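You operate a simulated robot arm through the tools that you are given. There is no shell and no other tool. Be economical: measure what you need, move in short steps, check, and stop when the job is done.

You are at the controls of a simulated two-armed robot. One attempt, no reset.

TASK
Put two of the hose ends from the flat end of the bench in the green bucket there. Stack the yellow dye cartridge from the deck before the grooved roller on top of the blue dye cartridge. Take the angle bracket and put it on the middle of the packing bench. Put the colour pot on the deck behind the flat bar away on the top of the wooden table. Put the clear beaker from the deck behind the flat bar in the bath in the trough. Put the link bar on the deck before the grooved roller. Shut the stand drawer. Shut the feed drawer. Put the white bulb from the top of the feed bench on the blue tape roll. Shut the fan shutter. Put the primer can on the top of the steel table away on the shelf of the steel table. Put the black sleeve from the top of the wooden table on the shelf of the wooden table and the cream sleeve on the shelf of the trolley. Pull the top drawer open. The order is free. Set down upright: angle bracket, colour pot, primer can.

The check looks at the end state, three seconds after you hand in, the way a careful person would. Anything else that was tipped, shoved, dropped, spilled or broken makes it a failure.

THE ROBOT
Two 7-joint arms with two-finger parallel grippers on one trunk, on a base that drives. Base frame: it is fixed to the floor where the robot stands at the start and does not move with it; the origin is under the middle of the robot, x ahead of it, y to its left, z up. Units: mm, degrees, N and s.
The left shoulder is at the start at [50, 177, 1029], the right one opposite. Places, roughly: angle bracket (8x6x12 cm) [500, 2200, 1000]; bath in the trough [700, 5700, 700]; beaker [750, 2750, 1000]; bucket (26x25x26 cm) [900, -600, 1000]; bulb [-2000, 8500, 750]; colour pot [750, 2500, 1000]; deck before the grooved roller [800, 1300, 900]; dye cartridge [750, 1250, 1000]; fan shutter [900, 8000, 1100]; feed drawer [-1700, 7100, 700]; hose end (6x6x15 cm) [800, 0, 1000]; link bar (9x3x5 cm) [2600, 2800, 800]; middle of the packing bench [3700, -700, 800]; primer can [-2000, -2250, 750]; shelf of the steel table [-1900, -1700, 400]; shelf of the trolley [1300, -400, 200]; shelf of the wooden table [-1900, 100, 400]; sleeve [-2000, 500, 750]; stand drawer [-1700, 4900, 800]; tape roll (6x6x3 cm) [-1900, 9000, 800]; top drawer [-1900, 2000, 800]; top of the wooden table [-1900, 100, 800]. Payload 3.43 kg a hand.
Tool frame (each hand has its own): the origin (TCP) lies between the finger pads and is the grasp point; the fingertips stand 34 mm ahead of it; z points along the fingers, y is the line along which they close. The gripper opens to 128 mm. The fingers are 24 mm wide and 12 mm thick; the gripper's body (48 by 130 mm) begins 96 mm behind the TCP.
Orientation is that of the tool frame in the base frame, as a unit quaternion [w, x, y, z]. With the fingers straight down and closing along the base's y, the tool's x points along the base's -x, its y along +y and its z along -z.

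THE INTERFACE
- The arms move only by the tool play_rows. It takes "left_increments", "right_increments" or both (then of equal length, played together; a hand with none holds still); each is one flat list of numbers, 6 for each row, row after row: the shift along the tool's x, y, z in mm, then the turn, a rotation vector about the tool's x, y, z in degrees. In form: [tx, ty, tz, ax, ay, az, tx, ty, tz, ax, ay, az, ...]. A call has 1 to 20 rows; each row is the pose to reach, as a shift and turn from the pose commanded when the call began, along the tool's axes at that moment. "left_grip" and "right_grip" are, for a hand that has rows, the opening, from 0 (shut) to 1 (fully open), set as the call begins (left out, the last holds). Rows are played at 5 a second. More than 50 mm and 8.6 degrees between two rows, or a gripper value outside its range, and nothing of the call is played. Where a pose cannot be reached the arm comes as near as it can. A force on the tool above 40 N (or 10 N above the force at the start of the call, whichever is more), or a blocked arm, ends the call early, and 0.2 s more pass. The fingers move at their own pace (about 108 mm/s each) and stop on an object; they squeeze with about 36 N. The grip force told is the motor's: it shows also when the fingers shut on nothing. Time passes only in rows, and 0.2 s behind the last, so rows that repeat a pose let the fingers close. It gives the time, the measured TCP pose, the force on the tool (base axes), the opening and the grip force at its end, in the units of the frame above (readings bear some noise), with the torque about the TCP (base axes, N m) and any sound that the robot's microphone picked up.
- Cameras (640 x 400 px; columns grow to the right, rows downward): "scene" is now at [156.9, -36, 1222.4]; the picture's right is [-0.38, -0.93, 0.00], its down [-0.24, 0.10, -0.97] and it looks along [0.89, -0.37, -0.26] (base axes); focal length 276 px, centre (320, 200). "left" rides on the left gripper at [76, 11, -160] in its tool frame; the picture's right is [-0.15, 0.99, 0.00], its down [-0.88, -0.13, -0.46] and it looks along [-0.45, -0.07, 0.89] (tool axes); focal length 234 px, centre (320, 200). "right" rides on the right gripper at [76, -11, -160] in its tool frame; the picture's right is [0.15, 0.99, 0.00], its down [-0.88, 0.13, -0.46] and it looks along [-0.45, 0.07, 0.89] (tool axes); focal length 234 px, centre (320, 200). There is no depth. A picture from a camera that has moved, and an enlarged one, comes with that camera's place and axes in the base frame and with its lens.
- grab_frame(camera): a new picture of that camera. It takes no simulated time.
- slide_trunk(by): slides the trunk up (or, below 0, down) by that many mm; the arms and the scene camera ride with it, the base frame stays. It gives what a move gives, with no picture.
- base_move(legs): drives the robot by 1 to 6 legs, each [ahead, turn to the left] in mm and degrees, along the robot's own axes; the way and the turn of a leg run together, so that a leg with both is an arc; at most 1500 mm and 180 degrees a leg. The arms and the cameras ride along, it lands a little off, and it stops where it bumps. It gives what a move gives.
- pan_tilt(pan, tilt): turns the head with the scene camera to pan (to the left, within 80 degrees either way) and tilt (down, from -29 to 69), counted from straight ahead of the robot. It gives what a move gives.
- zoom(camera, box): a new picture of the part [left, top, right, bottom] of that camera's present view, enlarged. It takes no simulated time.
- close_job(): hands the job in; it is judged then, once.

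Work in short steps. Places have to be worked out from the pictures, the camera data and where the tool is seen: move nearer, look again, correct. Check each grasp and each placing, and mend what went wrong. You have 588 turns and 370 pictures in all, those below and enlarged ones among them. Open the grippers and draw the arms clear of the work before you hand the job in, unless the task says otherwise; then end with one line.

The tools are called after "Request:" as a command line: name --argument value ..., lists and objects as JSON in quotes. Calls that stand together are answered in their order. play_rows: Moves the arms, as the interface text tells. Its arguments: {"type":"object","properties":{"left_increments":{"type":"array","items":{"type":"number"}},"left_grip":{"type":"number"},"right_increments":{"type":"array","items":{"type":"number"}},"right_grip":{"type":"number"}},"required":[]} The other tools are called the same way: slide_trunk (by) slides the trunk up or down; base_move (legs) drives the base; pan_tilt (pan, tilt) turns the head that bears the scene camera; grab_frame (camera) takes a picture; zoom (camera, box) takes an enlarged picture of a part of a camera's view; close_job () hands the job in.

At the start:

```text
t: 0.0
left_tool_pos: [440.4, 19.7, 1000.6]
left_tcp_rot: [0.0, 0.001, 1.0, 0.0]
left_force: [-0.1, 0.3, -0.2]
left_wrist_torque: [-0.01, -0.01, -0.02]
left_gripper_width: 128.0
left_grasp_force: 0.2
right_tool_pos: [465.8, -356.6, 1000.0]
right_tcp_rot: [0.001, 0.0, 1.0, -0.001]
right_force: [0.1, -0.3, -0.3]
right_wrist_torque: [0.01, 0.01, 0.01]
right_gripper_width: 128.1
right_grasp_force: 0.0
trunk travel left (down, up): [-200.0, 201.0]
robot x, y, heading: [0.0, 0.9, 0.3]
head pan, tilt: [-22.2, 14.8]
```

scene: 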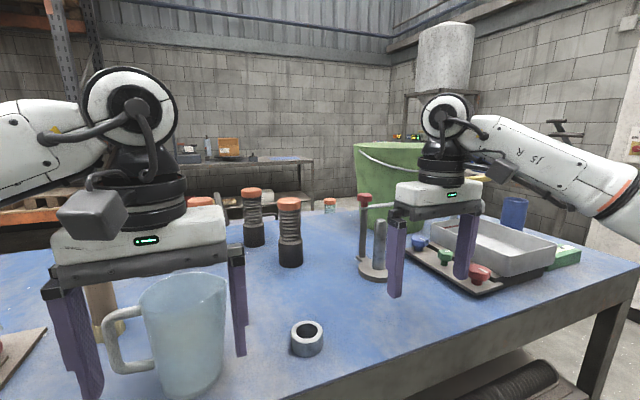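
right: 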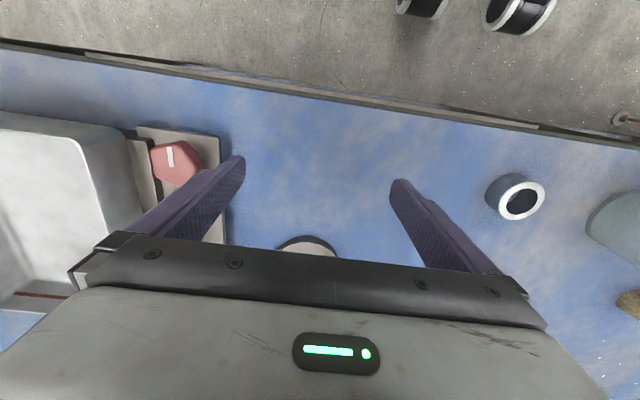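
left: 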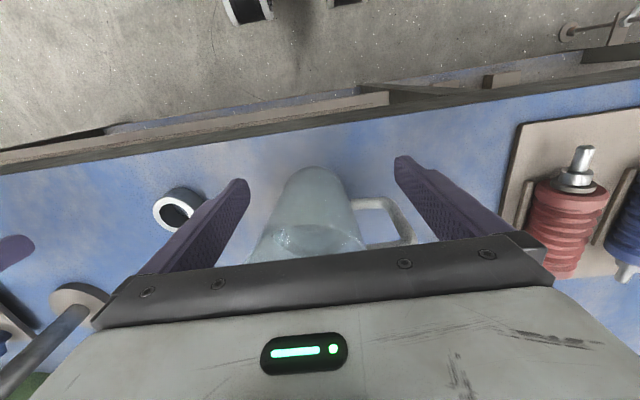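

I start by looking straight ahead to see the hose ends and the rest of the bench.

Request:
pan_tilt --pan 10 --tilt 25

Request:
grab_frame --camera "scene"

```text
t: 1.0
left_tool_pos: [439.4, 18.3, 1001.2]
left_tcp_rot: [0.0, 0.0, 1.0, 0.0]
left_force: [-0.7, -0.2, -0.3]
left_wrist_torque: [-0.02, 0.0, 0.0]
left_gripper_width: 127.9
left_grasp_force: 0.0
right_tool_pos: [463.6, -356.3, 1000.8]
right_tcp_rot: [0.0, 0.0, 1.0, 0.0]
right_force: [0.2, -1.0, 0.0]
right_wrist_torque: [0.01, -0.02, 0.03]
right_gripper_width: 127.9
right_grasp_force: 0.1
trunk travel left (down, up): [-200.0, 201.0]
robot x, y, heading: [-0.0, -0.5, 0.0]
head pan, tilt: [10.0, 25.0]
```

```text
366 pictures are left
camera scene: at [161.2, 15.3, 1205.9], right [0.17, -0.98, 0.0], down [-0.42, -0.07, -0.91], along [0.89, 0.16, -0.42], focal length 276 px, centre (320, 200)
```

scene: 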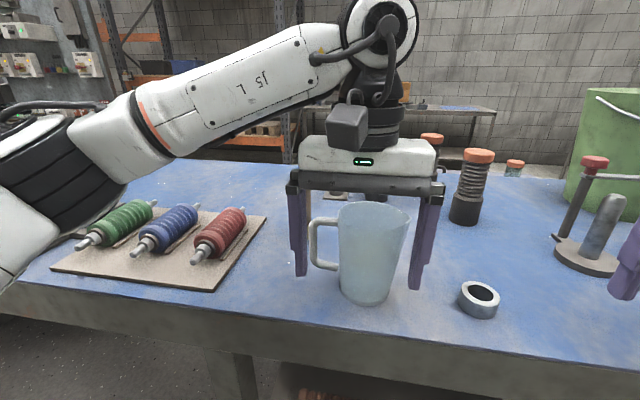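

Triangulating the ring with three cameras gives a bench height of about z≈910. I raise the trunk so the hands are clear, then take looks around.

Request:
slide_trunk --by 200

Request:
pan_tilt --pan 0 --tilt 69

Request:
grab_frame --camera "scene"

Request:
pan_tilt --pan -20 --tilt 30

Request:
grab_frame --camera "scene"

Request:
pan_tilt --pan 55 --tilt 25

Request:
grab_frame --camera "scene"

```text
t: 3.1
left_tool_pos: [440.9, 19.6, 1200.2]
left_tcp_rot: [0.0, 0.0, 1.0, 0.0]
left_force: [-0.1, -0.2, -0.5]
left_wrist_torque: [0.0, -0.01, 0.05]
left_gripper_width: 128.0
left_grasp_force: 0.1
right_tool_pos: [465.7, -356.8, 1199.9]
right_tcp_rot: [0.0, 0.0, 1.0, 0.0]
right_force: [0.3, 0.6, -0.3]
right_wrist_torque: [0.0, 0.01, 0.02]
right_gripper_width: 128.3
right_grasp_force: 0.1
trunk travel left (down, up): [-400.0, 1.0]
robot x, y, heading: [-0.6, 1.2, 0.0]
head pan, tilt: [10.0, 25.0]
```

```text
t: 4.3
left_tool_pos: [439.5, 19.0, 1199.8]
left_tcp_rot: [0.0, 0.0, 1.0, 0.0]
left_force: [0.1, -1.2, -0.3]
left_wrist_torque: [-0.01, -0.02, -0.01]
left_gripper_width: 128.0
left_grasp_force: 0.0
right_tool_pos: [464.8, -356.4, 1199.1]
right_tcp_rot: [0.0, 0.0, 1.0, 0.0]
right_force: [-0.5, 0.8, 0.5]
right_wrist_torque: [-0.01, -0.02, 0.05]
right_gripper_width: 128.2
right_grasp_force: 0.0
trunk travel left (down, up): [-400.0, 1.0]
robot x, y, heading: [1.4, 1.3, 0.1]
head pan, tilt: [0.0, 68.8]
```

```text
365 pictures are left
camera scene: at [126.4, -0.6, 1346.5], right [0.0, -1.0, 0.0], down [-0.93, 0.0, -0.36], along [0.36, 0.0, -0.93], focal length 276 px, centre (320, 200)
```

scene: 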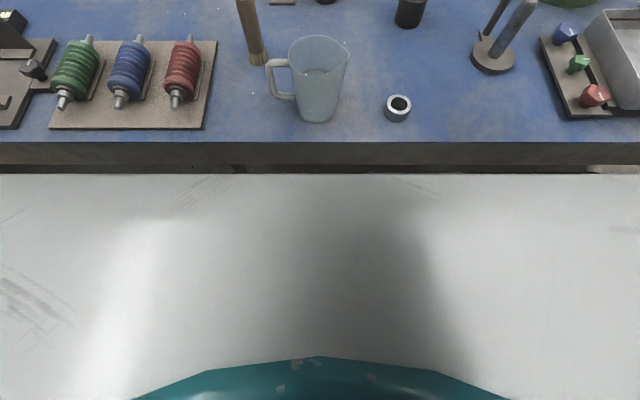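

```text
t: 5.3
left_tool_pos: [440.3, 18.0, 1200.5]
left_tcp_rot: [0.0, -0.001, 1.0, 0.0]
left_force: [0.2, -0.3, -0.8]
left_wrist_torque: [0.02, -0.03, 0.01]
left_gripper_width: 128.1
left_grasp_force: 0.2
right_tool_pos: [464.8, -357.2, 1201.1]
right_tcp_rot: [0.0, 0.0, 1.0, 0.0]
right_force: [-0.3, 0.2, -0.3]
right_wrist_torque: [-0.05, 0.0, 0.05]
right_gripper_width: 127.8
right_grasp_force: 0.1
trunk travel left (down, up): [-400.0, 1.0]
robot x, y, heading: [-3.5, 2.4, -0.1]
head pan, tilt: [-20.0, 30.0]
```

```text
364 pictures are left
camera scene: at [155.5, -31.5, 1397.8], right [-0.34, -0.94, 0.0], down [-0.47, 0.17, -0.87], along [0.81, -0.3, -0.5], focal length 276 px, centre (320, 200)
```

scene: 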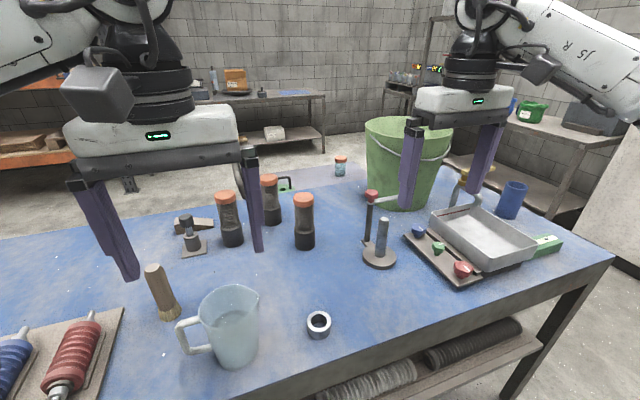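

```text
t: 6.8
left_tool_pos: [439.7, 18.9, 1199.6]
left_tcp_rot: [0.0, 0.001, 1.0, 0.0]
left_force: [-0.5, -0.3, -0.4]
left_wrist_torque: [-0.01, 0.04, -0.01]
left_gripper_width: 128.1
left_grasp_force: 0.1
right_tool_pos: [464.8, -356.5, 1200.0]
right_tcp_rot: [-0.001, -0.001, 1.0, 0.0]
right_force: [0.1, 0.3, 0.0]
right_wrist_torque: [0.0, 0.0, -0.02]
right_gripper_width: 127.9
right_grasp_force: 0.1
trunk travel left (down, up): [-400.0, 1.0]
robot x, y, heading: [1.4, -0.0, -0.3]
head pan, tilt: [55.0, 25.0]
```

```text
363 pictures are left
camera scene: at [123.4, 74.8, 1405.9], right [0.82, -0.57, 0.0], down [-0.24, -0.35, -0.91], along [0.52, 0.74, -0.42], focal length 276 px, centre (320, 200)
```

scene: 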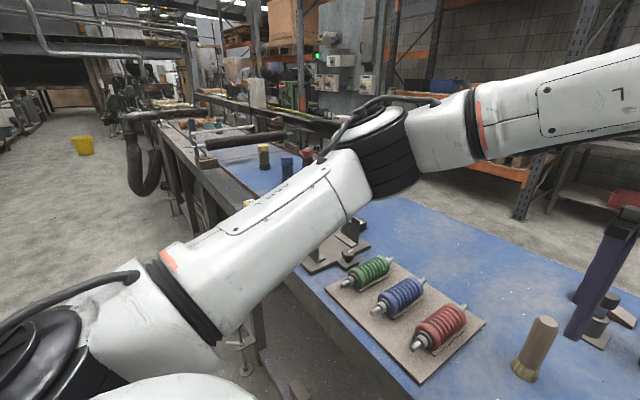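

I take a wrist picture from higher up to see my own base in front of the bench.

Request:
play_rows --right_increments '[0, 0, 0, 0, -7, 0, 0, 0, 0, 0, -14, 0, 0, 0, 0, 0, -21, 0, 0, 0, 0, 0, -28, 0]'

Request:
grab_frame --camera "right"

```text
t: 7.8
left_tool_pos: [440.1, 18.5, 1200.3]
left_tcp_rot: [0.0, 0.0, 1.0, -0.001]
left_force: [-0.2, 0.0, -0.3]
left_wrist_torque: [0.03, -0.01, 0.0]
left_gripper_width: 128.0
left_grasp_force: 0.2
right_tool_pos: [464.3, -357.1, 1201.4]
right_tcp_rot: [0.244, 0.001, 0.97, 0.0]
right_force: [-0.2, 0.1, -0.1]
right_wrist_torque: [-0.02, 0.01, 0.01]
right_gripper_width: 128.2
right_grasp_force: 0.1
trunk travel left (down, up): [-400.0, 1.0]
robot x, y, heading: [3.0, -1.4, 0.3]
head pan, tilt: [55.0, 25.0]
```

```text
362 pictures are left
camera right: at [322.6, -368.3, 1304.8], right [-0.13, 0.99, -0.07], down [0.56, 0.13, 0.82], along [0.82, 0.07, -0.57], focal length 234 px, centre (320, 200)
```

right: 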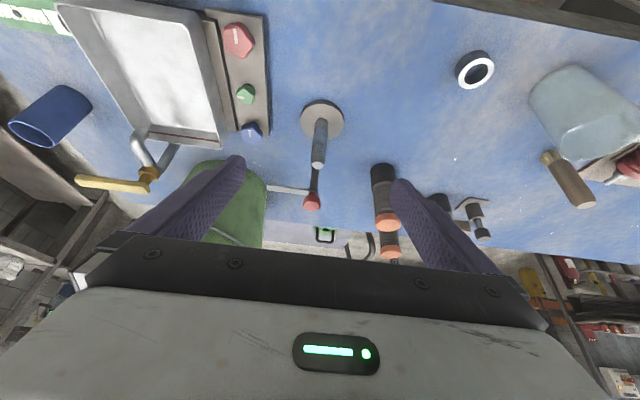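

Negative y-turn tips the fingers forward; I turn the other way to look at the base.

Request:
play_rows --right_increments '[0, 0, 0, 0, 7, 0, 0, 0, 0, 0, 14, 0, 0, 0, 0, 0, 21, 0, 0, 0, 0, 0, 28, 0, 0, 0, 0, 0, 35, 0, 0, 0, 0, 0, 42, 0, 0, 0, 0, 0, 49, 0]'

Request:
grab_frame --camera "right"

```text
t: 9.4
left_tool_pos: [441.1, 19.4, 1199.9]
left_tcp_rot: [0.001, 0.0, 1.0, 0.0]
left_force: [0.8, 0.5, -0.7]
left_wrist_torque: [-0.03, 0.0, 0.01]
left_gripper_width: 127.9
left_grasp_force: 0.0
right_tool_pos: [464.5, -354.6, 1202.6]
right_tcp_rot: [-0.181, 0.0, 0.984, 0.001]
right_force: [0.1, -0.1, 0.0]
right_wrist_torque: [-0.03, 0.0, -0.01]
right_gripper_width: 128.1
right_grasp_force: 0.1
trunk travel left (down, up): [-400.0, 1.0]
robot x, y, heading: [-2.0, 1.1, -0.0]
head pan, tilt: [55.0, 25.0]
```

```text
361 pictures are left
camera right: at [451.6, -366.3, 1377.3], right [-0.14, 0.99, 0.05], down [0.99, 0.13, 0.11], along [0.1, 0.07, -0.99], focal length 234 px, centre (320, 200)
```

right: 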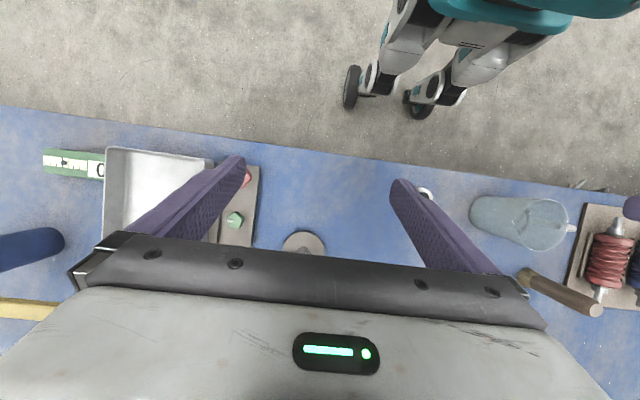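

My robot stands on two narrow wheeled legs (axis x≈0), bench edge at x≈410. I'll restore the tool, move 100 mm ahead and turn left 90° so the right hand works sideways over the bench while I drive along it.

Request:
play_rows --right_increments '[0, 0, 0, 0, -7, 0, 0, 0, 0, 0, -14, 0, 0, 0, 0, 0, -21, 0]'

Request:
base_move --legs '[[100, 0], [0, 90]]'

Request:
pan_tilt --pan -75 --tilt 30

Request:
grab_frame --camera "scene"

Request:
grab_frame --camera "right"

```text
t: 10.2
left_tool_pos: [440.1, 18.6, 1200.3]
left_tcp_rot: [0.0, -0.001, 1.0, 0.001]
left_force: [0.8, 0.0, -0.8]
left_wrist_torque: [-0.01, 0.01, -0.02]
left_gripper_width: 127.9
left_grasp_force: 0.1
right_tool_pos: [464.2, -357.6, 1201.2]
right_tcp_rot: [0.002, 0.002, 1.0, 0.0]
right_force: [0.1, 0.0, -0.4]
right_wrist_torque: [-0.01, -0.02, -0.02]
right_gripper_width: 128.2
right_grasp_force: 0.1
trunk travel left (down, up): [-400.0, 1.0]
robot x, y, heading: [0.8, -4.3, 0.1]
head pan, tilt: [55.0, 25.0]
```

```text
t: 15.3
left_tool_pos: [63.4, 439.4, 1201.1]
left_tcp_rot: [-0.001, 0.723, -0.691, 0.0]
left_force: [0.3, -1.1, 0.0]
left_wrist_torque: [0.02, -0.04, -0.02]
left_gripper_width: 128.0
left_grasp_force: 0.2
right_tool_pos: [438.7, 481.2, 1200.3]
right_tcp_rot: [-0.001, 0.723, -0.691, 0.0]
right_force: [1.4, 0.0, 0.9]
right_wrist_torque: [0.01, 0.01, 0.04]
right_gripper_width: 128.0
right_grasp_force: 0.0
trunk travel left (down, up): [-400.0, 1.0]
robot x, y, heading: [107.8, -1.5, 92.3]
head pan, tilt: [55.0, 25.0]
```

```text
t: 17.4
left_tool_pos: [64.2, 439.0, 1199.6]
left_tcp_rot: [0.0, 0.723, -0.691, 0.0]
left_force: [0.0, -0.1, 0.3]
left_wrist_torque: [0.05, 0.0, 0.0]
left_gripper_width: 127.9
left_grasp_force: 0.0
right_tool_pos: [439.0, 479.6, 1200.8]
right_tcp_rot: [-0.001, 0.723, -0.691, 0.0]
right_force: [-0.4, -0.1, 0.5]
right_wrist_torque: [-0.01, -0.01, 0.02]
right_gripper_width: 128.3
right_grasp_force: 0.1
trunk travel left (down, up): [-400.0, 1.0]
robot x, y, heading: [104.8, 2.0, 92.6]
head pan, tilt: [-75.0, 30.0]
```

```text
360 pictures are left
camera scene: at [187.4, 96.9, 1397.9], right [0.3, -0.95, 0.0], down [-0.48, -0.15, -0.87], along [0.82, 0.26, -0.5], focal length 276 px, centre (320, 200)
```

scene: 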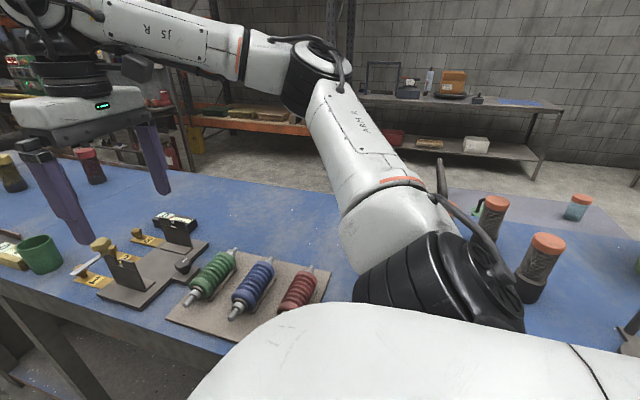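

```text
359 pictures are left
camera right: at [453.2, 405.5, 1359.3], right [-0.98, -0.19, 0.0], down [-0.17, 0.87, 0.46], along [-0.09, 0.45, -0.89], focal length 234 px, centre (320, 200)
```

right: 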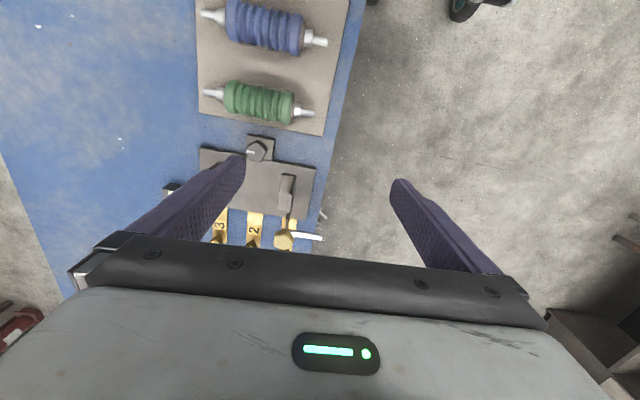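

Arms are clear. I straighten the heading and back up along the bench so the right hand comes near the hose ends.

Request:
base_move --legs '[[0, -2.5], [-450, 0]]'

Request:
grab_frame --camera "right"

Request:
grab_frame --camera "scene"

```text
t: 20.5
left_tool_pos: [85.3, -15.6, 1200.1]
left_tcp_rot: [0.0, 0.709, -0.706, 0.0]
left_force: [0.2, 1.1, 0.6]
left_wrist_torque: [0.04, -0.01, 0.03]
left_gripper_width: 128.1
left_grasp_force: 0.0
right_tool_pos: [459.5, 10.5, 1200.4]
right_tcp_rot: [-0.001, 0.708, -0.706, 0.0]
right_force: [0.6, 0.0, -0.5]
right_wrist_torque: [0.01, -0.01, 0.01]
right_gripper_width: 127.8
right_grasp_force: 0.0
trunk travel left (down, up): [-400.0, 1.0]
robot x, y, heading: [104.9, -455.6, 90.3]
head pan, tilt: [-75.0, 30.0]
```

```text
358 pictures are left
camera right: at [471.6, -66.2, 1359.5], right [-0.99, -0.15, 0.0], down [-0.13, 0.88, 0.46], along [-0.07, 0.45, -0.89], focal length 234 px, centre (320, 200)
```

right: 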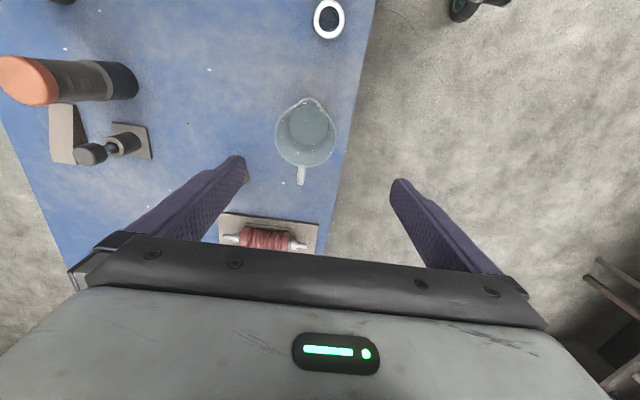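

```text
357 pictures are left
camera scene: at [193.1, -363.4, 1397.9], right [0.26, -0.96, 0.0], down [-0.48, -0.13, -0.87], along [0.84, 0.23, -0.5], focal length 276 px, centre (320, 200)
```

scene: 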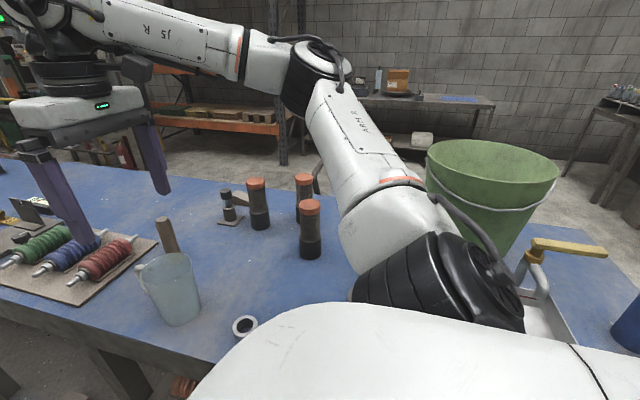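

Hose ends found: C≈(735,-188), A≈(818,-4); bucket rim centre ≈(850,-570). I move the right hand above C at z 1200.

Request:
play_rows --right_increments '[28, -39, 0, 0, 0, 0, 57, -78, 0, 0, 0, 0, 86, -118, 0, 0, 0, 0, 114, -157, 0, 0, 0, 0, 143, -196, 0, 0, 0, 0, 171, -236, 0, 0, 0, 0, 200, -275, 0, 0, 0, 0, 200, -275, 0, 0, 0, 0]'

Request:
grab_frame --camera "right"

```text
t: 22.3
left_tool_pos: [84.1, -17.7, 1200.4]
left_tcp_rot: [0.0, 0.709, -0.705, 0.0]
left_force: [0.3, 0.0, -0.1]
left_wrist_torque: [-0.02, 0.01, 0.01]
left_gripper_width: 128.0
left_grasp_force: 0.1
right_tool_pos: [635.1, -105.0, 1178.8]
right_tcp_rot: [0.0, 0.708, -0.707, 0.0]
right_force: [1.4, 0.2, 0.4]
right_wrist_torque: [0.01, 0.03, 0.01]
right_gripper_width: 128.1
right_grasp_force: 0.1
right hand out of reach, approached as far as the arm can: row 5, 6, 7, 8
trunk travel left (down, up): [-400.0, 1.0]
robot x, y, heading: [102.6, -458.9, 90.1]
head pan, tilt: [-75.0, 30.0]
```

```text
356 pictures are left
camera right: at [646.3, -183.0, 1338.1], right [-0.99, -0.15, 0.0], down [-0.13, 0.88, 0.46], along [-0.07, 0.45, -0.89], focal length 234 px, centre (320, 200)
```

right: 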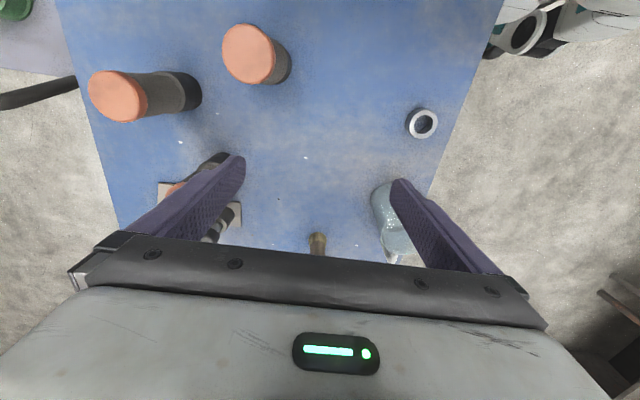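

The reach shrinks with height. C should be reachable at z≈1110, so I approach there while descending.

Request:
play_rows --right_increments '[28, -33, 23, 0, 0, 0, 56, -66, 46, 0, 0, 0, 83, -100, 72, 0, 0, 0, 83, -100, 72, 0, 0, 0]'

Request:
grab_frame --camera "right"

```text
refused: row 3 steps farther than a row can; nothing moved
```

```text
355 pictures are left
camera right: at [646.3, -183.0, 1338.1], right [-0.99, -0.15, 0.0], down [-0.13, 0.88, 0.46], along [-0.07, 0.45, -0.89], focal length 234 px, centre (320, 200)
```

right: 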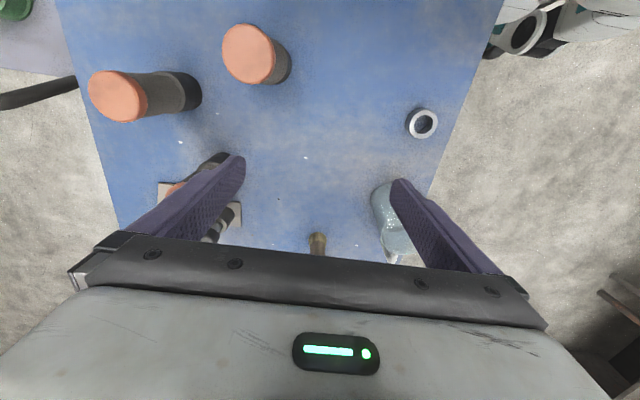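

I redo it with smaller rows, aiming at C ≈ (727,-193).

Request:
play_rows --right_increments '[22, -23, 17, 0, 0, 0, 44, -46, 34, 0, 0, 0, 66, -69, 51, 0, 0, 0, 88, -92, 69, 0, 0, 0, 88, -92, 69, 0, 0, 0]'

Request:
grab_frame --camera "right"

```text
t: 23.5
left_tool_pos: [84.4, -16.9, 1200.4]
left_tcp_rot: [-0.001, 0.709, -0.705, -0.001]
left_force: [-0.5, 0.4, -0.1]
left_wrist_torque: [-0.01, 0.0, 0.02]
left_gripper_width: 127.9
left_grasp_force: 0.1
right_tool_pos: [640.5, -116.7, 1111.6]
right_tcp_rot: [-0.001, 0.708, -0.706, 0.001]
right_force: [-0.2, 0.4, 0.5]
right_wrist_torque: [0.02, 0.04, 0.0]
right_gripper_width: 127.9
right_grasp_force: 0.0
right hand out of reach, approached as far as the arm can: row 1, 2, 3, 4, 5
trunk travel left (down, up): [-400.0, 1.0]
robot x, y, heading: [104.4, -457.5, 89.9]
head pan, tilt: [-75.0, 30.0]
```

```text
354 pictures are left
camera right: at [652.2, -193.2, 1270.1], right [-0.99, -0.15, 0.0], down [-0.13, 0.88, 0.46], along [-0.07, 0.45, -0.89], focal length 234 px, centre (320, 200)
```

right: 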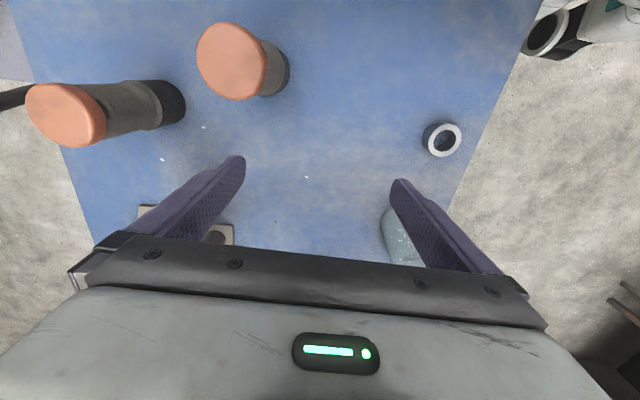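

I test how shifts count after a clipped move with a small step back toward the robot.

Request:
play_rows --right_increments '[0, 30, 30, 0, 0, 0, 0, 30, 30, 0, 0, 0]'

```text
t: 24.1
left_tool_pos: [84.2, -16.5, 1199.0]
left_tcp_rot: [-0.001, 0.709, -0.706, 0.0]
left_force: [-0.8, 0.0, 0.0]
left_wrist_torque: [-0.03, -0.03, 0.0]
left_gripper_width: 128.2
left_grasp_force: 0.1
right_tool_pos: [612.5, -117.9, 1082.2]
right_tcp_rot: [-0.001, 0.708, -0.706, -0.001]
right_force: [0.2, 0.5, -0.6]
right_wrist_torque: [-0.01, -0.05, 0.0]
right_gripper_width: 128.0
right_grasp_force: 0.1
trunk travel left (down, up): [-400.0, 1.0]
robot x, y, heading: [105.6, -457.7, 90.5]
head pan, tilt: [-75.0, 30.0]
```

Commanded pose is the clipped one; the sideways reach is limited, so I'll work facing the bench instead. I retract the hand and drive to stand square in front of hose C.

Request:
play_rows --right_increments '[-20, 30, -30, 0, 0, 0, -40, 60, -60, 0, 0, 0, -60, 90, -90, 0, 0, 0, -80, 120, -118, 0, 0, 0, -110, 150, -118, 0, 0, 0]'

Request:
base_move --legs '[[480, 0], [0, -90], [50, 0]]'

Request:
grab_frame --camera "right"

```text
t: 25.3
left_tool_pos: [84.6, -14.7, 1199.1]
left_tcp_rot: [0.0, 0.709, -0.705, 0.001]
left_force: [1.3, -0.3, 0.3]
left_wrist_torque: [-0.04, -0.05, 0.01]
left_gripper_width: 128.2
left_grasp_force: 0.2
right_tool_pos: [463.8, -9.5, 1199.3]
right_tcp_rot: [0.0, 0.708, -0.707, 0.0]
right_force: [0.2, 0.1, -0.4]
right_wrist_torque: [0.0, -0.04, 0.01]
right_gripper_width: 127.8
right_grasp_force: 0.1
trunk travel left (down, up): [-400.0, 1.0]
robot x, y, heading: [102.3, -460.6, 90.4]
head pan, tilt: [-75.0, 30.0]
```

```text
t: 32.7
left_tool_pos: [567.9, 72.8, 1200.8]
left_tcp_rot: [0.0, -0.024, 1.0, 0.0]
left_force: [-0.6, -0.2, -1.0]
left_wrist_torque: [-0.01, 0.0, 0.0]
left_gripper_width: 127.9
left_grasp_force: 0.1
right_tool_pos: [590.6, -307.0, 1199.9]
right_tcp_rot: [0.0, -0.024, 1.0, 0.0]
right_force: [0.2, 0.2, 0.5]
right_wrist_torque: [0.01, 0.01, 0.02]
right_gripper_width: 127.9
right_grasp_force: 0.0
trunk travel left (down, up): [-400.0, 1.0]
robot x, y, heading: [127.8, 29.8, 2.6]
head pan, tilt: [-75.0, 30.0]
stopped in leg 3: the robot was blocked; the commanded pose is now the measured one
```

```text
353 pictures are left
camera right: at [515.7, -322.1, 1358.7], right [-0.19, 0.98, 0.0], down [0.87, 0.17, 0.46], along [0.45, 0.09, -0.89], focal length 234 px, centre (320, 200)
```

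right: 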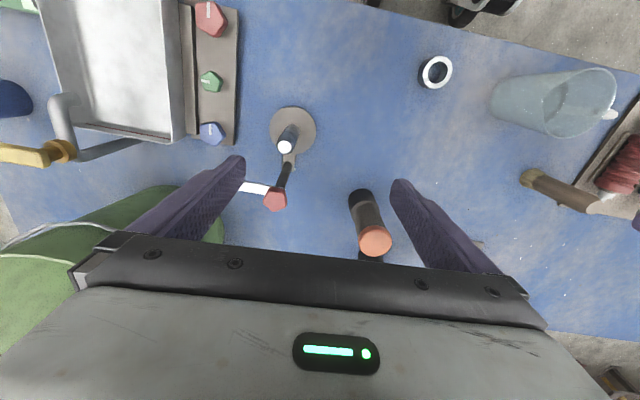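

Blocked at x≈128 facing the bench — that's the nearest standing. C's cap is at ≈(724,-192); I move the right hand over it.

Request:
play_rows --right_increments '[-28, 22, 18, 0, 0, 0, -55, 44, 36, 0, 0, 0, -83, 65, 54, 0, 0, 0, -111, 87, 72, 0, 0, 0, -138, 109, 90, 0, 0, 0, -138, 109, 90, 0, 0, 0]'

Request:
grab_frame --camera "right"

```text
t: 34.1
left_tool_pos: [567.2, 71.9, 1199.5]
left_tcp_rot: [-0.001, -0.025, 1.0, 0.0]
left_force: [0.7, 0.1, 0.5]
left_wrist_torque: [0.03, -0.05, 0.05]
left_gripper_width: 128.1
left_grasp_force: 0.2
right_tool_pos: [723.4, -193.7, 1111.1]
right_tcp_rot: [0.001, -0.023, 1.0, 0.0]
right_force: [-0.4, -0.2, 0.2]
right_wrist_torque: [0.03, -0.03, -0.01]
right_gripper_width: 128.2
right_grasp_force: 0.0
trunk travel left (down, up): [-400.0, 1.0]
robot x, y, heading: [126.8, 29.0, 2.9]
head pan, tilt: [-75.0, 30.0]
```

```text
352 pictures are left
camera right: at [647.8, -208.5, 1270.4], right [-0.19, 0.98, 0.0], down [0.87, 0.17, 0.46], along [0.45, 0.09, -0.89], focal length 234 px, centre (320, 200)
```

right: 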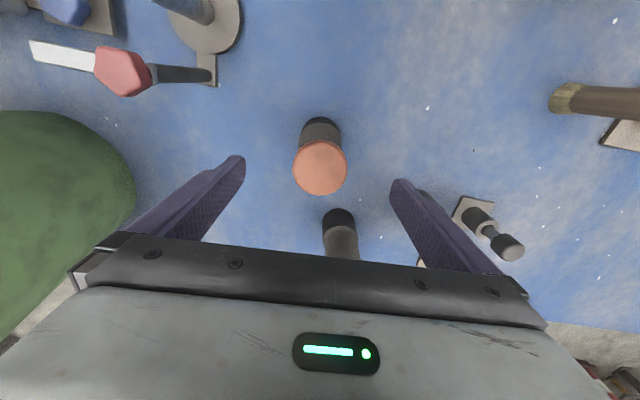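

C sits centred between the fingers. I descend 90 mm and close.

Request:
play_rows --right_increments '[0, 0, 30, 0, 0, 0, 0, 0, 60, 0, 0, 0, 0, 0, 92, 0, 0, 0, 0, 0, 92, 0, 0, 0]'

Request:
play_rows --right_increments '[0, 0, 0, 0, 0, 0, 0, 0, 0, 0, 0, 0, 0, 0, 0, 0, 0, 0, 0, 0, 0, 0, 0, 0]' --right_grip 0

Request:
grab_frame --camera "right"

```text
t: 35.1
left_tool_pos: [567.5, 73.4, 1200.3]
left_tcp_rot: [0.0, -0.024, 1.0, 0.0]
left_force: [0.2, -0.6, -0.5]
left_wrist_torque: [0.0, 0.01, 0.0]
left_gripper_width: 128.1
left_grasp_force: 0.1
right_tool_pos: [722.8, -193.6, 1020.3]
right_tcp_rot: [0.0, -0.023, 1.0, 0.001]
right_force: [-0.3, 0.2, -0.3]
right_wrist_torque: [-0.02, 0.0, 0.0]
right_gripper_width: 128.1
right_grasp_force: 0.0
trunk travel left (down, up): [-400.0, 1.0]
robot x, y, heading: [127.6, 30.1, 2.9]
head pan, tilt: [-75.0, 30.0]
```

```text
t: 36.1
left_tool_pos: [567.3, 72.9, 1199.0]
left_tcp_rot: [0.0, -0.025, 1.0, 0.0]
left_force: [0.0, -0.4, -0.5]
left_wrist_torque: [0.0, -0.01, 0.0]
left_gripper_width: 128.0
left_grasp_force: 0.0
right_tool_pos: [722.4, -193.1, 1020.7]
right_tcp_rot: [0.0, -0.024, 1.0, 0.0]
right_force: [-0.1, 1.0, 0.1]
right_wrist_torque: [0.05, -0.01, 0.02]
right_gripper_width: 50.7
right_grasp_force: 35.7
trunk travel left (down, up): [-400.0, 1.0]
robot x, y, heading: [131.9, 28.6, 2.7]
head pan, tilt: [-75.0, 30.0]
```

```text
351 pictures are left
camera right: at [647.7, -208.9, 1180.1], right [-0.19, 0.98, 0.0], down [0.87, 0.17, 0.46], along [0.45, 0.09, -0.89], focal length 234 px, centre (320, 200)
```

right: 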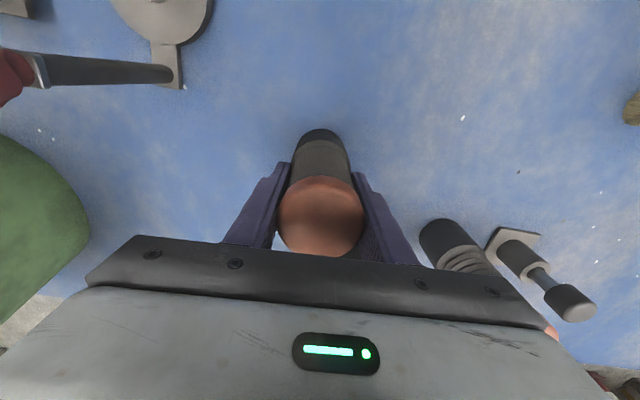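

Gripped (50.7 mm). I lift while drawing back toward the robot.

Request:
play_rows --right_increments '[0, 0, -40, 0, 0, 0, 0, 0, -80, 0, 0, 0, 20, 0, -120, 0, 0, 0, 45, 0, -160, 0, 0, 0, 70, -10, -200, 0, 0, 0, 95, -20, -240, 0, 0, 0, 120, -30, -270, 0, 0, 0, 120, -30, -270, 0, 0, 0]'

Request:
grab_frame --camera "right"

```text
t: 37.9
left_tool_pos: [568.9, 72.4, 1200.0]
left_tcp_rot: [-0.001, -0.025, 1.0, 0.0]
left_force: [0.1, 0.0, -0.4]
left_wrist_torque: [0.02, 0.01, 0.03]
left_gripper_width: 127.5
left_grasp_force: 0.0
right_tool_pos: [604.2, -227.9, 1288.9]
right_tcp_rot: [-0.001, -0.024, 1.0, 0.0]
right_force: [0.5, -0.6, -2.1]
right_wrist_torque: [0.0, 0.01, -0.01]
right_gripper_width: 50.9
right_grasp_force: 36.1
trunk travel left (down, up): [-400.0, 1.0]
robot x, y, heading: [129.6, 33.6, 2.6]
head pan, tilt: [-75.0, 30.0]
```

```text
350 pictures are left
camera right: at [530.0, -243.8, 1448.1], right [-0.19, 0.98, 0.0], down [0.87, 0.17, 0.45], along [0.45, 0.09, -0.89], focal length 234 px, centre (320, 200)
```

right: 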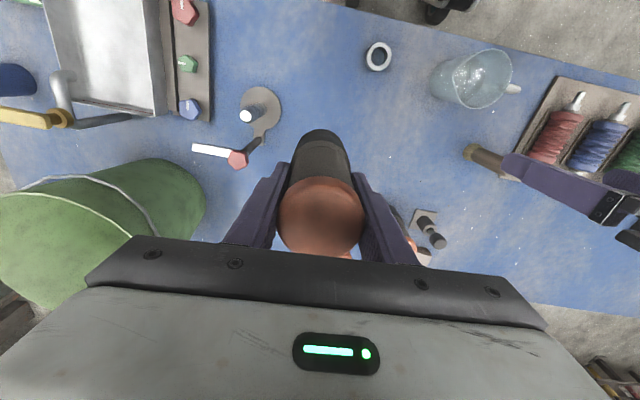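

Lifted fine and reaches z 1289. Now I shift the robot along the bench to y≈-330 in front of the bucket.

Request:
base_move --legs '[[-50, 0], [0, -92.6], [365, 0], [0, 90], [40, 0]]'

Request:
grab_frame --camera "right"

Request:
pan_tilt --pan 0 --tilt 30

Request:
grab_frame --camera "scene"

```text
t: 49.1
left_tool_pos: [550.2, -318.6, 1199.1]
left_tcp_rot: [-0.001, -0.004, 1.0, 0.0]
left_force: [1.1, -0.4, -0.1]
left_wrist_torque: [-0.03, 0.01, 0.0]
left_gripper_width: 128.0
left_grasp_force: 0.1
right_tool_pos: [573.3, -619.8, 1289.1]
right_tcp_rot: [0.0, -0.002, 1.0, 0.0]
right_force: [0.9, 0.2, -2.3]
right_wrist_torque: [-0.01, 0.06, 0.01]
right_gripper_width: 51.1
right_grasp_force: 36.0
trunk travel left (down, up): [-400.0, 1.0]
robot x, y, heading: [109.7, -340.7, 0.2]
head pan, tilt: [-75.0, 30.0]
```

```text
349 pictures are left
camera right: at [498.7, -632.0, 1447.9], right [-0.15, 0.99, 0.0], down [0.88, 0.13, 0.45], along [0.45, 0.07, -0.89], focal length 234 px, centre (320, 200)
```

right: 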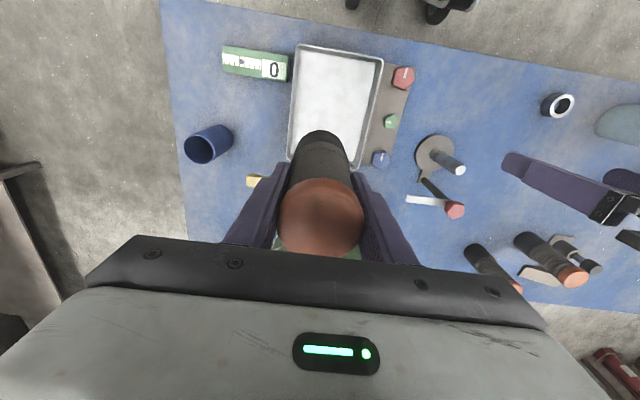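

```text
t: 50.6
left_tool_pos: [550.3, -318.0, 1200.1]
left_tcp_rot: [0.0, -0.004, 1.0, 0.0]
left_force: [-0.2, 0.0, 0.5]
left_wrist_torque: [0.0, 0.03, 0.02]
left_gripper_width: 128.0
left_grasp_force: 0.1
right_tool_pos: [573.4, -619.1, 1289.5]
right_tcp_rot: [0.0, -0.003, 1.0, 0.0]
right_force: [0.2, -0.6, -1.0]
right_wrist_torque: [-0.01, 0.03, 0.01]
right_gripper_width: 51.0
right_grasp_force: 36.1
trunk travel left (down, up): [-400.0, 1.0]
robot x, y, heading: [111.1, -337.5, 0.5]
head pan, tilt: [0.0, 30.0]
```

```text
348 pictures are left
camera scene: at [270.2, -339.3, 1397.9], right [0.01, -1.0, 0.0], down [-0.5, 0.0, -0.87], along [0.87, 0.0, -0.5], focal length 276 px, centre (320, 200)
```

scene: 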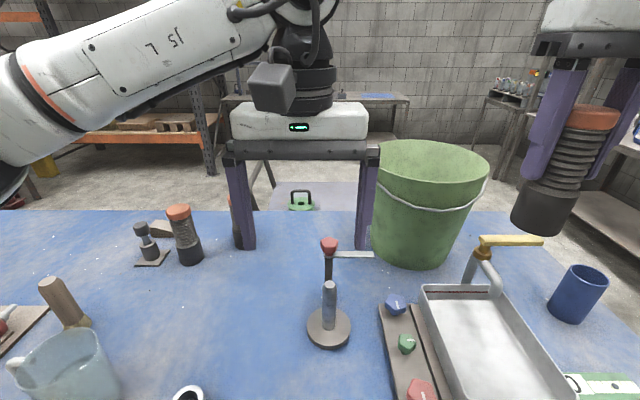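

Bucket rim centre ≈(859,-588), rim z≈1165. I extend forward at height while tilting the tool 35° outward, so the hose bottom points into the bucket.

Request:
play_rows --right_increments '[-30, 6, -5, 0, -7, 0, -60, 12, -10, 0, -14, 0, -95, 18, -15, 0, -21, 0, -130, 25, -15, 0, -28, 0, -172, 31, -15, 0, -35, 0, -172, 31, -15, 0, -35, 0]'

Request:
grab_frame --camera "scene"

```text
t: 52.0
left_tool_pos: [548.5, -317.9, 1200.1]
left_tcp_rot: [0.0, -0.003, 1.0, 0.0]
left_force: [-0.4, 0.5, 0.3]
left_wrist_torque: [-0.02, -0.02, 0.02]
left_gripper_width: 127.9
left_grasp_force: 0.1
right_tool_pos: [744.3, -588.4, 1304.1]
right_tcp_rot: [0.301, -0.002, 0.954, 0.001]
right_force: [-0.4, -0.4, -1.9]
right_wrist_torque: [-0.02, 0.0, 0.02]
right_gripper_width: 51.0
right_grasp_force: 35.7
trunk travel left (down, up): [-400.0, 1.0]
robot x, y, heading: [108.3, -338.8, 0.7]
head pan, tilt: [0.0, 30.0]
```

```text
347 pictures are left
camera scene: at [269.7, -339.4, 1398.0], right [0.01, -1.0, 0.0], down [-0.5, 0.0, -0.87], along [0.87, 0.01, -0.5], focal length 276 px, centre (320, 200)
```

scene: 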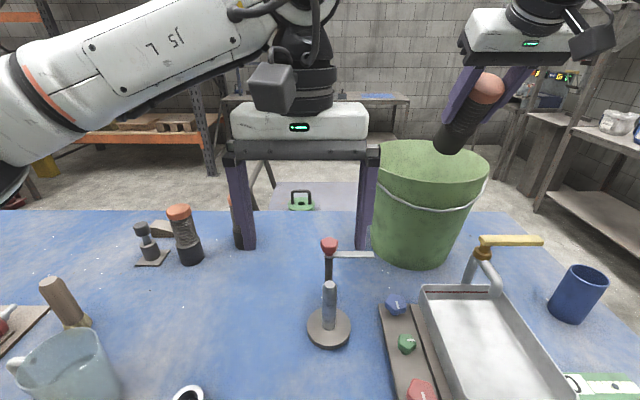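

Hose bottom is over the opening. I move it 96 mm further in and then lower into the bucket.

Request:
play_rows --right_increments '[-39, 0, 27, 0, 0, 0, -78, 0, 55, 0, 0, 0, -52, 0, 92, 0, 0, 0, -26, 0, 130, 0, 0, 0, 0, 0, 167, 0, 0, 0, 26, 0, 205, 0, 0, 0, 26, 0, 205, 0, 0, 0]'

Request:
grab_frame --camera "scene"

Request:
grab_frame --camera "right"

```text
t: 53.6
left_tool_pos: [549.8, -318.0, 1199.7]
left_tcp_rot: [0.001, -0.003, 1.0, 0.001]
left_force: [-0.3, 0.0, 0.1]
left_wrist_torque: [0.01, 0.0, 0.02]
left_gripper_width: 128.1
left_grasp_force: 0.1
right_tool_pos: [839.0, -587.1, 1122.6]
right_tcp_rot: [0.301, -0.002, 0.954, 0.001]
right_force: [-1.5, -0.1, -2.5]
right_wrist_torque: [0.0, -0.04, -0.01]
right_gripper_width: 51.1
right_grasp_force: 36.2
trunk travel left (down, up): [-400.0, 1.0]
robot x, y, heading: [111.5, -340.1, 0.4]
head pan, tilt: [0.0, 30.0]
```

```text
346 pictures are left
camera scene: at [269.9, -339.2, 1397.9], right [0.01, -1.0, 0.0], down [-0.5, 0.0, -0.87], along [0.87, 0.01, -0.5], focal length 276 px, centre (320, 200)
```

scene: 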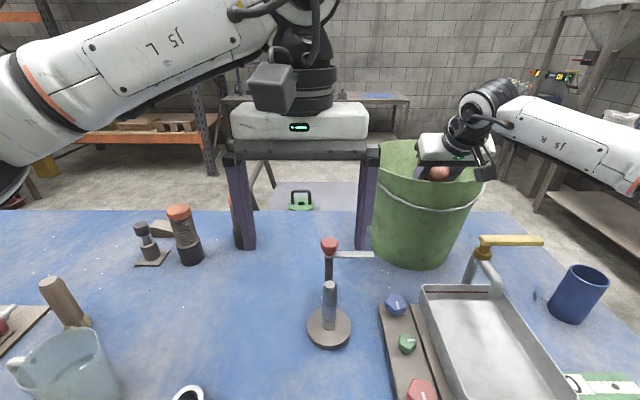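

```text
345 pictures are left
camera right: at [685.8, -599.8, 1209.0], right [-0.12, 0.99, -0.08], down [0.46, 0.13, 0.88], along [0.88, 0.07, -0.47], focal length 234 px, centre (320, 200)
```

right: 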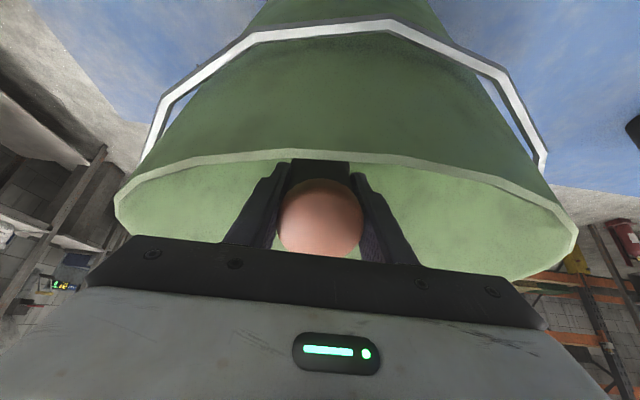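

The hose is well inside. I lower another 35 mm, then release by opening to a moderate width.

Request:
play_rows --right_increments '[10, 0, 14, 0, 0, 0, 20, 0, 29, 0, 0, 0, 20, 0, 29, 0, 0, 0]'

Request:
play_rows --right_increments '[0, 0, 0, 0, 0, 0, 0, 0, 0, 0, 0, 0, 0, 0, 0, 0, 0, 0]' --right_grip 0.7

Request:
grab_frame --camera "right"

```text
t: 54.2
left_tool_pos: [547.7, -317.5, 1200.4]
left_tcp_rot: [0.0, -0.003, 1.0, 0.0]
left_force: [0.3, -0.7, -0.3]
left_wrist_torque: [-0.01, 0.07, 0.0]
left_gripper_width: 128.0
left_grasp_force: 0.1
right_tool_pos: [843.1, -589.1, 1107.2]
right_tcp_rot: [0.317, -0.003, 0.949, -0.001]
right_force: [-3.9, -1.3, 18.8]
right_wrist_torque: [-1.13, 1.2, -0.22]
right_gripper_width: 51.2
right_grasp_force: 36.0
trunk travel left (down, up): [-400.0, 1.0]
robot x, y, heading: [110.7, -342.7, 0.3]
head pan, tilt: [0.0, 30.0]
stopped in row 3 (right hand): the force on the tool passed its limit (the readings are from after the stop); the commanded pose is now the measured one
```

```text
t: 55.0
left_tool_pos: [547.3, -317.3, 1200.0]
left_tcp_rot: [0.001, -0.002, 1.0, 0.0]
left_force: [-0.6, 0.1, -0.6]
left_wrist_torque: [0.01, 0.0, -0.02]
left_gripper_width: 128.3
left_grasp_force: 0.1
right_tool_pos: [841.1, -589.1, 1106.7]
right_tcp_rot: [0.317, -0.004, 0.949, 0.0]
right_force: [0.5, -3.6, 26.3]
right_wrist_torque: [-1.36, 2.1, 0.27]
right_gripper_width: 89.7
right_grasp_force: 0.0
trunk travel left (down, up): [-400.0, 1.0]
robot x, y, heading: [110.7, -343.0, 0.4]
head pan, tilt: [0.0, 30.0]
```

```text
344 pictures are left
camera right: at [685.2, -602.1, 1189.0], right [-0.12, 0.99, -0.09], down [0.43, 0.14, 0.89], along [0.89, 0.07, -0.44], focal length 234 px, centre (320, 200)
```

right: 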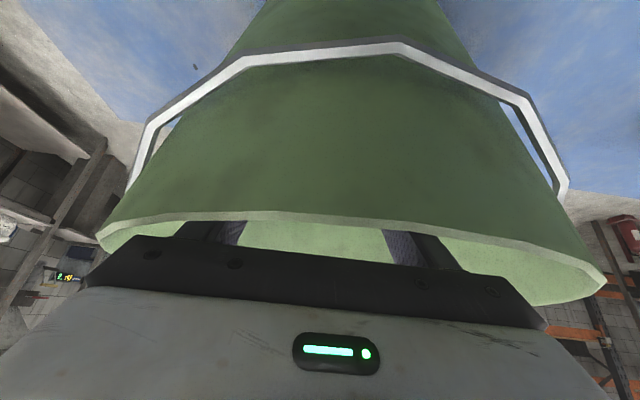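

The gripper body touched the rim slightly; the hose is released. I raise straight up out of the bucket.

Request:
play_rows --right_increments '[-24, 0, -32, 0, 0, 0, -50, 0, -66, 0, 0, 0, -76, 0, -100, 0, 0, 0, -102, 0, -134, 0, 0, 0, -120, 0, -160, 0, 0, 0]'

Request:
grab_frame --camera "right"

Request:
grab_frame --camera "scene"

```text
t: 56.2
left_tool_pos: [548.7, -317.5, 1200.3]
left_tcp_rot: [-0.001, -0.003, 1.0, 0.0]
left_force: [-1.0, 0.2, 0.6]
left_wrist_torque: [-0.01, -0.04, 0.0]
left_gripper_width: 128.1
left_grasp_force: 0.1
right_tool_pos: [845.4, -588.7, 1303.7]
right_tcp_rot: [0.313, -0.004, 0.95, 0.0]
right_force: [-0.9, -0.7, 0.0]
right_wrist_torque: [0.01, -0.02, 0.04]
right_gripper_width: 89.4
right_grasp_force: 0.0
trunk travel left (down, up): [-400.0, 1.0]
robot x, y, heading: [111.2, -335.1, 0.2]
head pan, tilt: [0.0, 30.0]
```

```text
343 pictures are left
camera right: at [689.2, -601.0, 1386.1], right [-0.12, 0.99, -0.09], down [0.44, 0.14, 0.89], along [0.89, 0.07, -0.45], focal length 234 px, centre (320, 200)
```

right: 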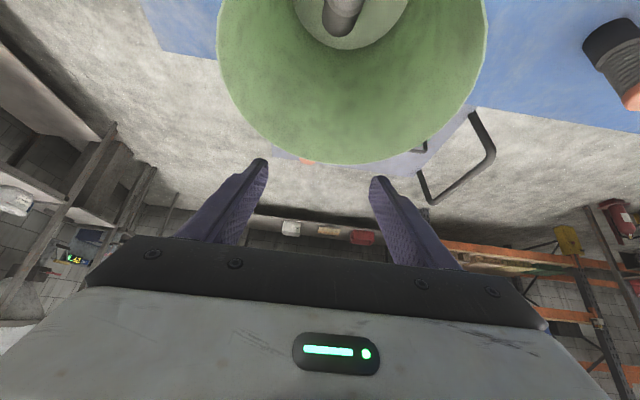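

```text
342 pictures are left
camera scene: at [269.7, -338.5, 1397.9], right [0.01, -1.0, 0.0], down [-0.5, 0.0, -0.87], along [0.87, 0.0, -0.5], focal length 276 px, centre (320, 200)
```

scene: 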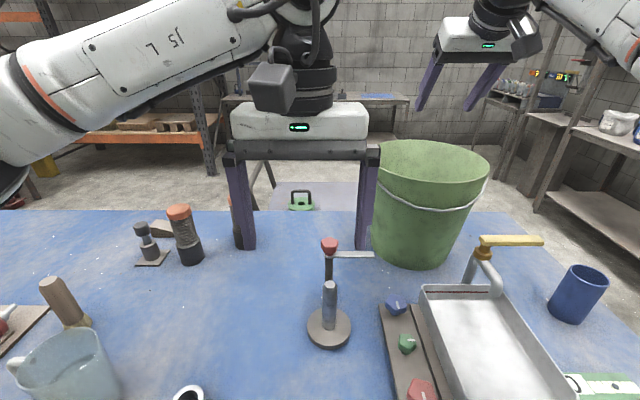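

The first hose stands inside the bucket, which did not move. I retract the right hand and go back to y≈30 for hose B.

Request:
play_rows --right_increments '[39, 0, -29, 0, 0, 0, 78, 0, -58, 0, 0, 0, 117, 0, -87, 0, 0, 0, 156, 0, -117, 0, 0, 0, 195, 0, -146, 0, 0, 0]'

Request:
base_move --legs '[[-35, 0], [0, 90], [370, 0], [0, -90], [35, 0]]'

Request:
grab_frame --camera "right"

Request:
grab_frame --camera "scene"

```text
t: 57.4
left_tool_pos: [548.9, -319.9, 1199.6]
left_tcp_rot: [0.001, -0.002, 1.0, 0.0]
left_force: [-0.4, -0.4, 0.4]
left_wrist_torque: [-0.01, -0.04, 0.0]
left_gripper_width: 127.8
left_grasp_force: 0.1
right_tool_pos: [599.9, -591.2, 1306.3]
right_tcp_rot: [0.313, -0.002, 0.95, -0.001]
right_force: [-0.3, 0.3, -0.2]
right_wrist_torque: [0.02, 0.0, -0.02]
right_gripper_width: 89.6
right_grasp_force: 0.0
trunk travel left (down, up): [-400.0, 1.0]
robot x, y, heading: [108.9, -342.5, 0.5]
head pan, tilt: [0.0, 30.0]
```

```text
t: 68.2
left_tool_pos: [544.8, 86.3, 1199.2]
left_tcp_rot: [0.0, -0.035, 0.999, 0.0]
left_force: [0.9, 0.0, 1.0]
left_wrist_torque: [-0.01, 0.04, -0.02]
left_gripper_width: 128.1
left_grasp_force: 0.1
right_tool_pos: [614.6, -180.8, 1306.1]
right_tcp_rot: [0.31, -0.034, 0.95, 0.01]
right_force: [0.6, 0.0, 0.4]
right_wrist_torque: [-0.01, 0.04, -0.02]
right_gripper_width: 89.8
right_grasp_force: 0.0
trunk travel left (down, up): [-400.0, 1.0]
robot x, y, heading: [108.1, 38.1, 3.8]
head pan, tilt: [0.0, 30.0]
```

```text
341 pictures are left
camera right: at [460.7, -202.9, 1389.0], right [-0.19, 0.98, -0.09], down [0.43, 0.16, 0.89], along [0.88, 0.13, -0.45], focal length 234 px, centre (320, 200)
```

right: 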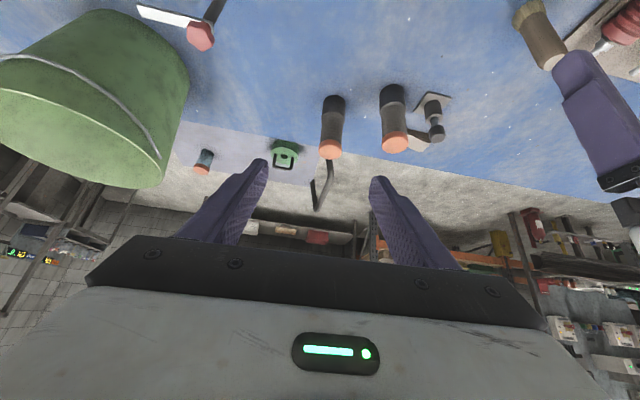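

```text
340 pictures are left
camera scene: at [267.8, 48.6, 1397.7], right [0.07, -1.0, 0.0], down [-0.5, -0.03, -0.87], along [0.86, 0.06, -0.5], focal length 276 px, centre (320, 200)
```

scene: 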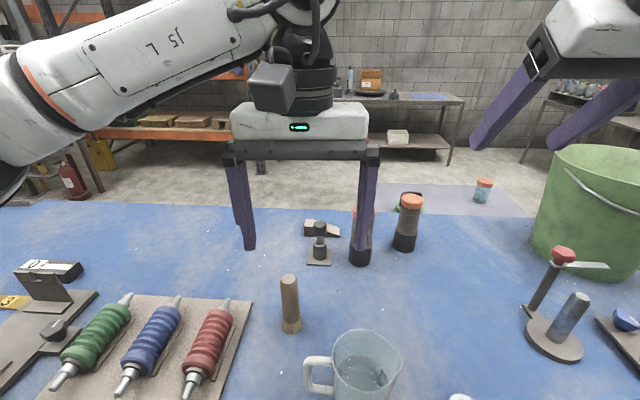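

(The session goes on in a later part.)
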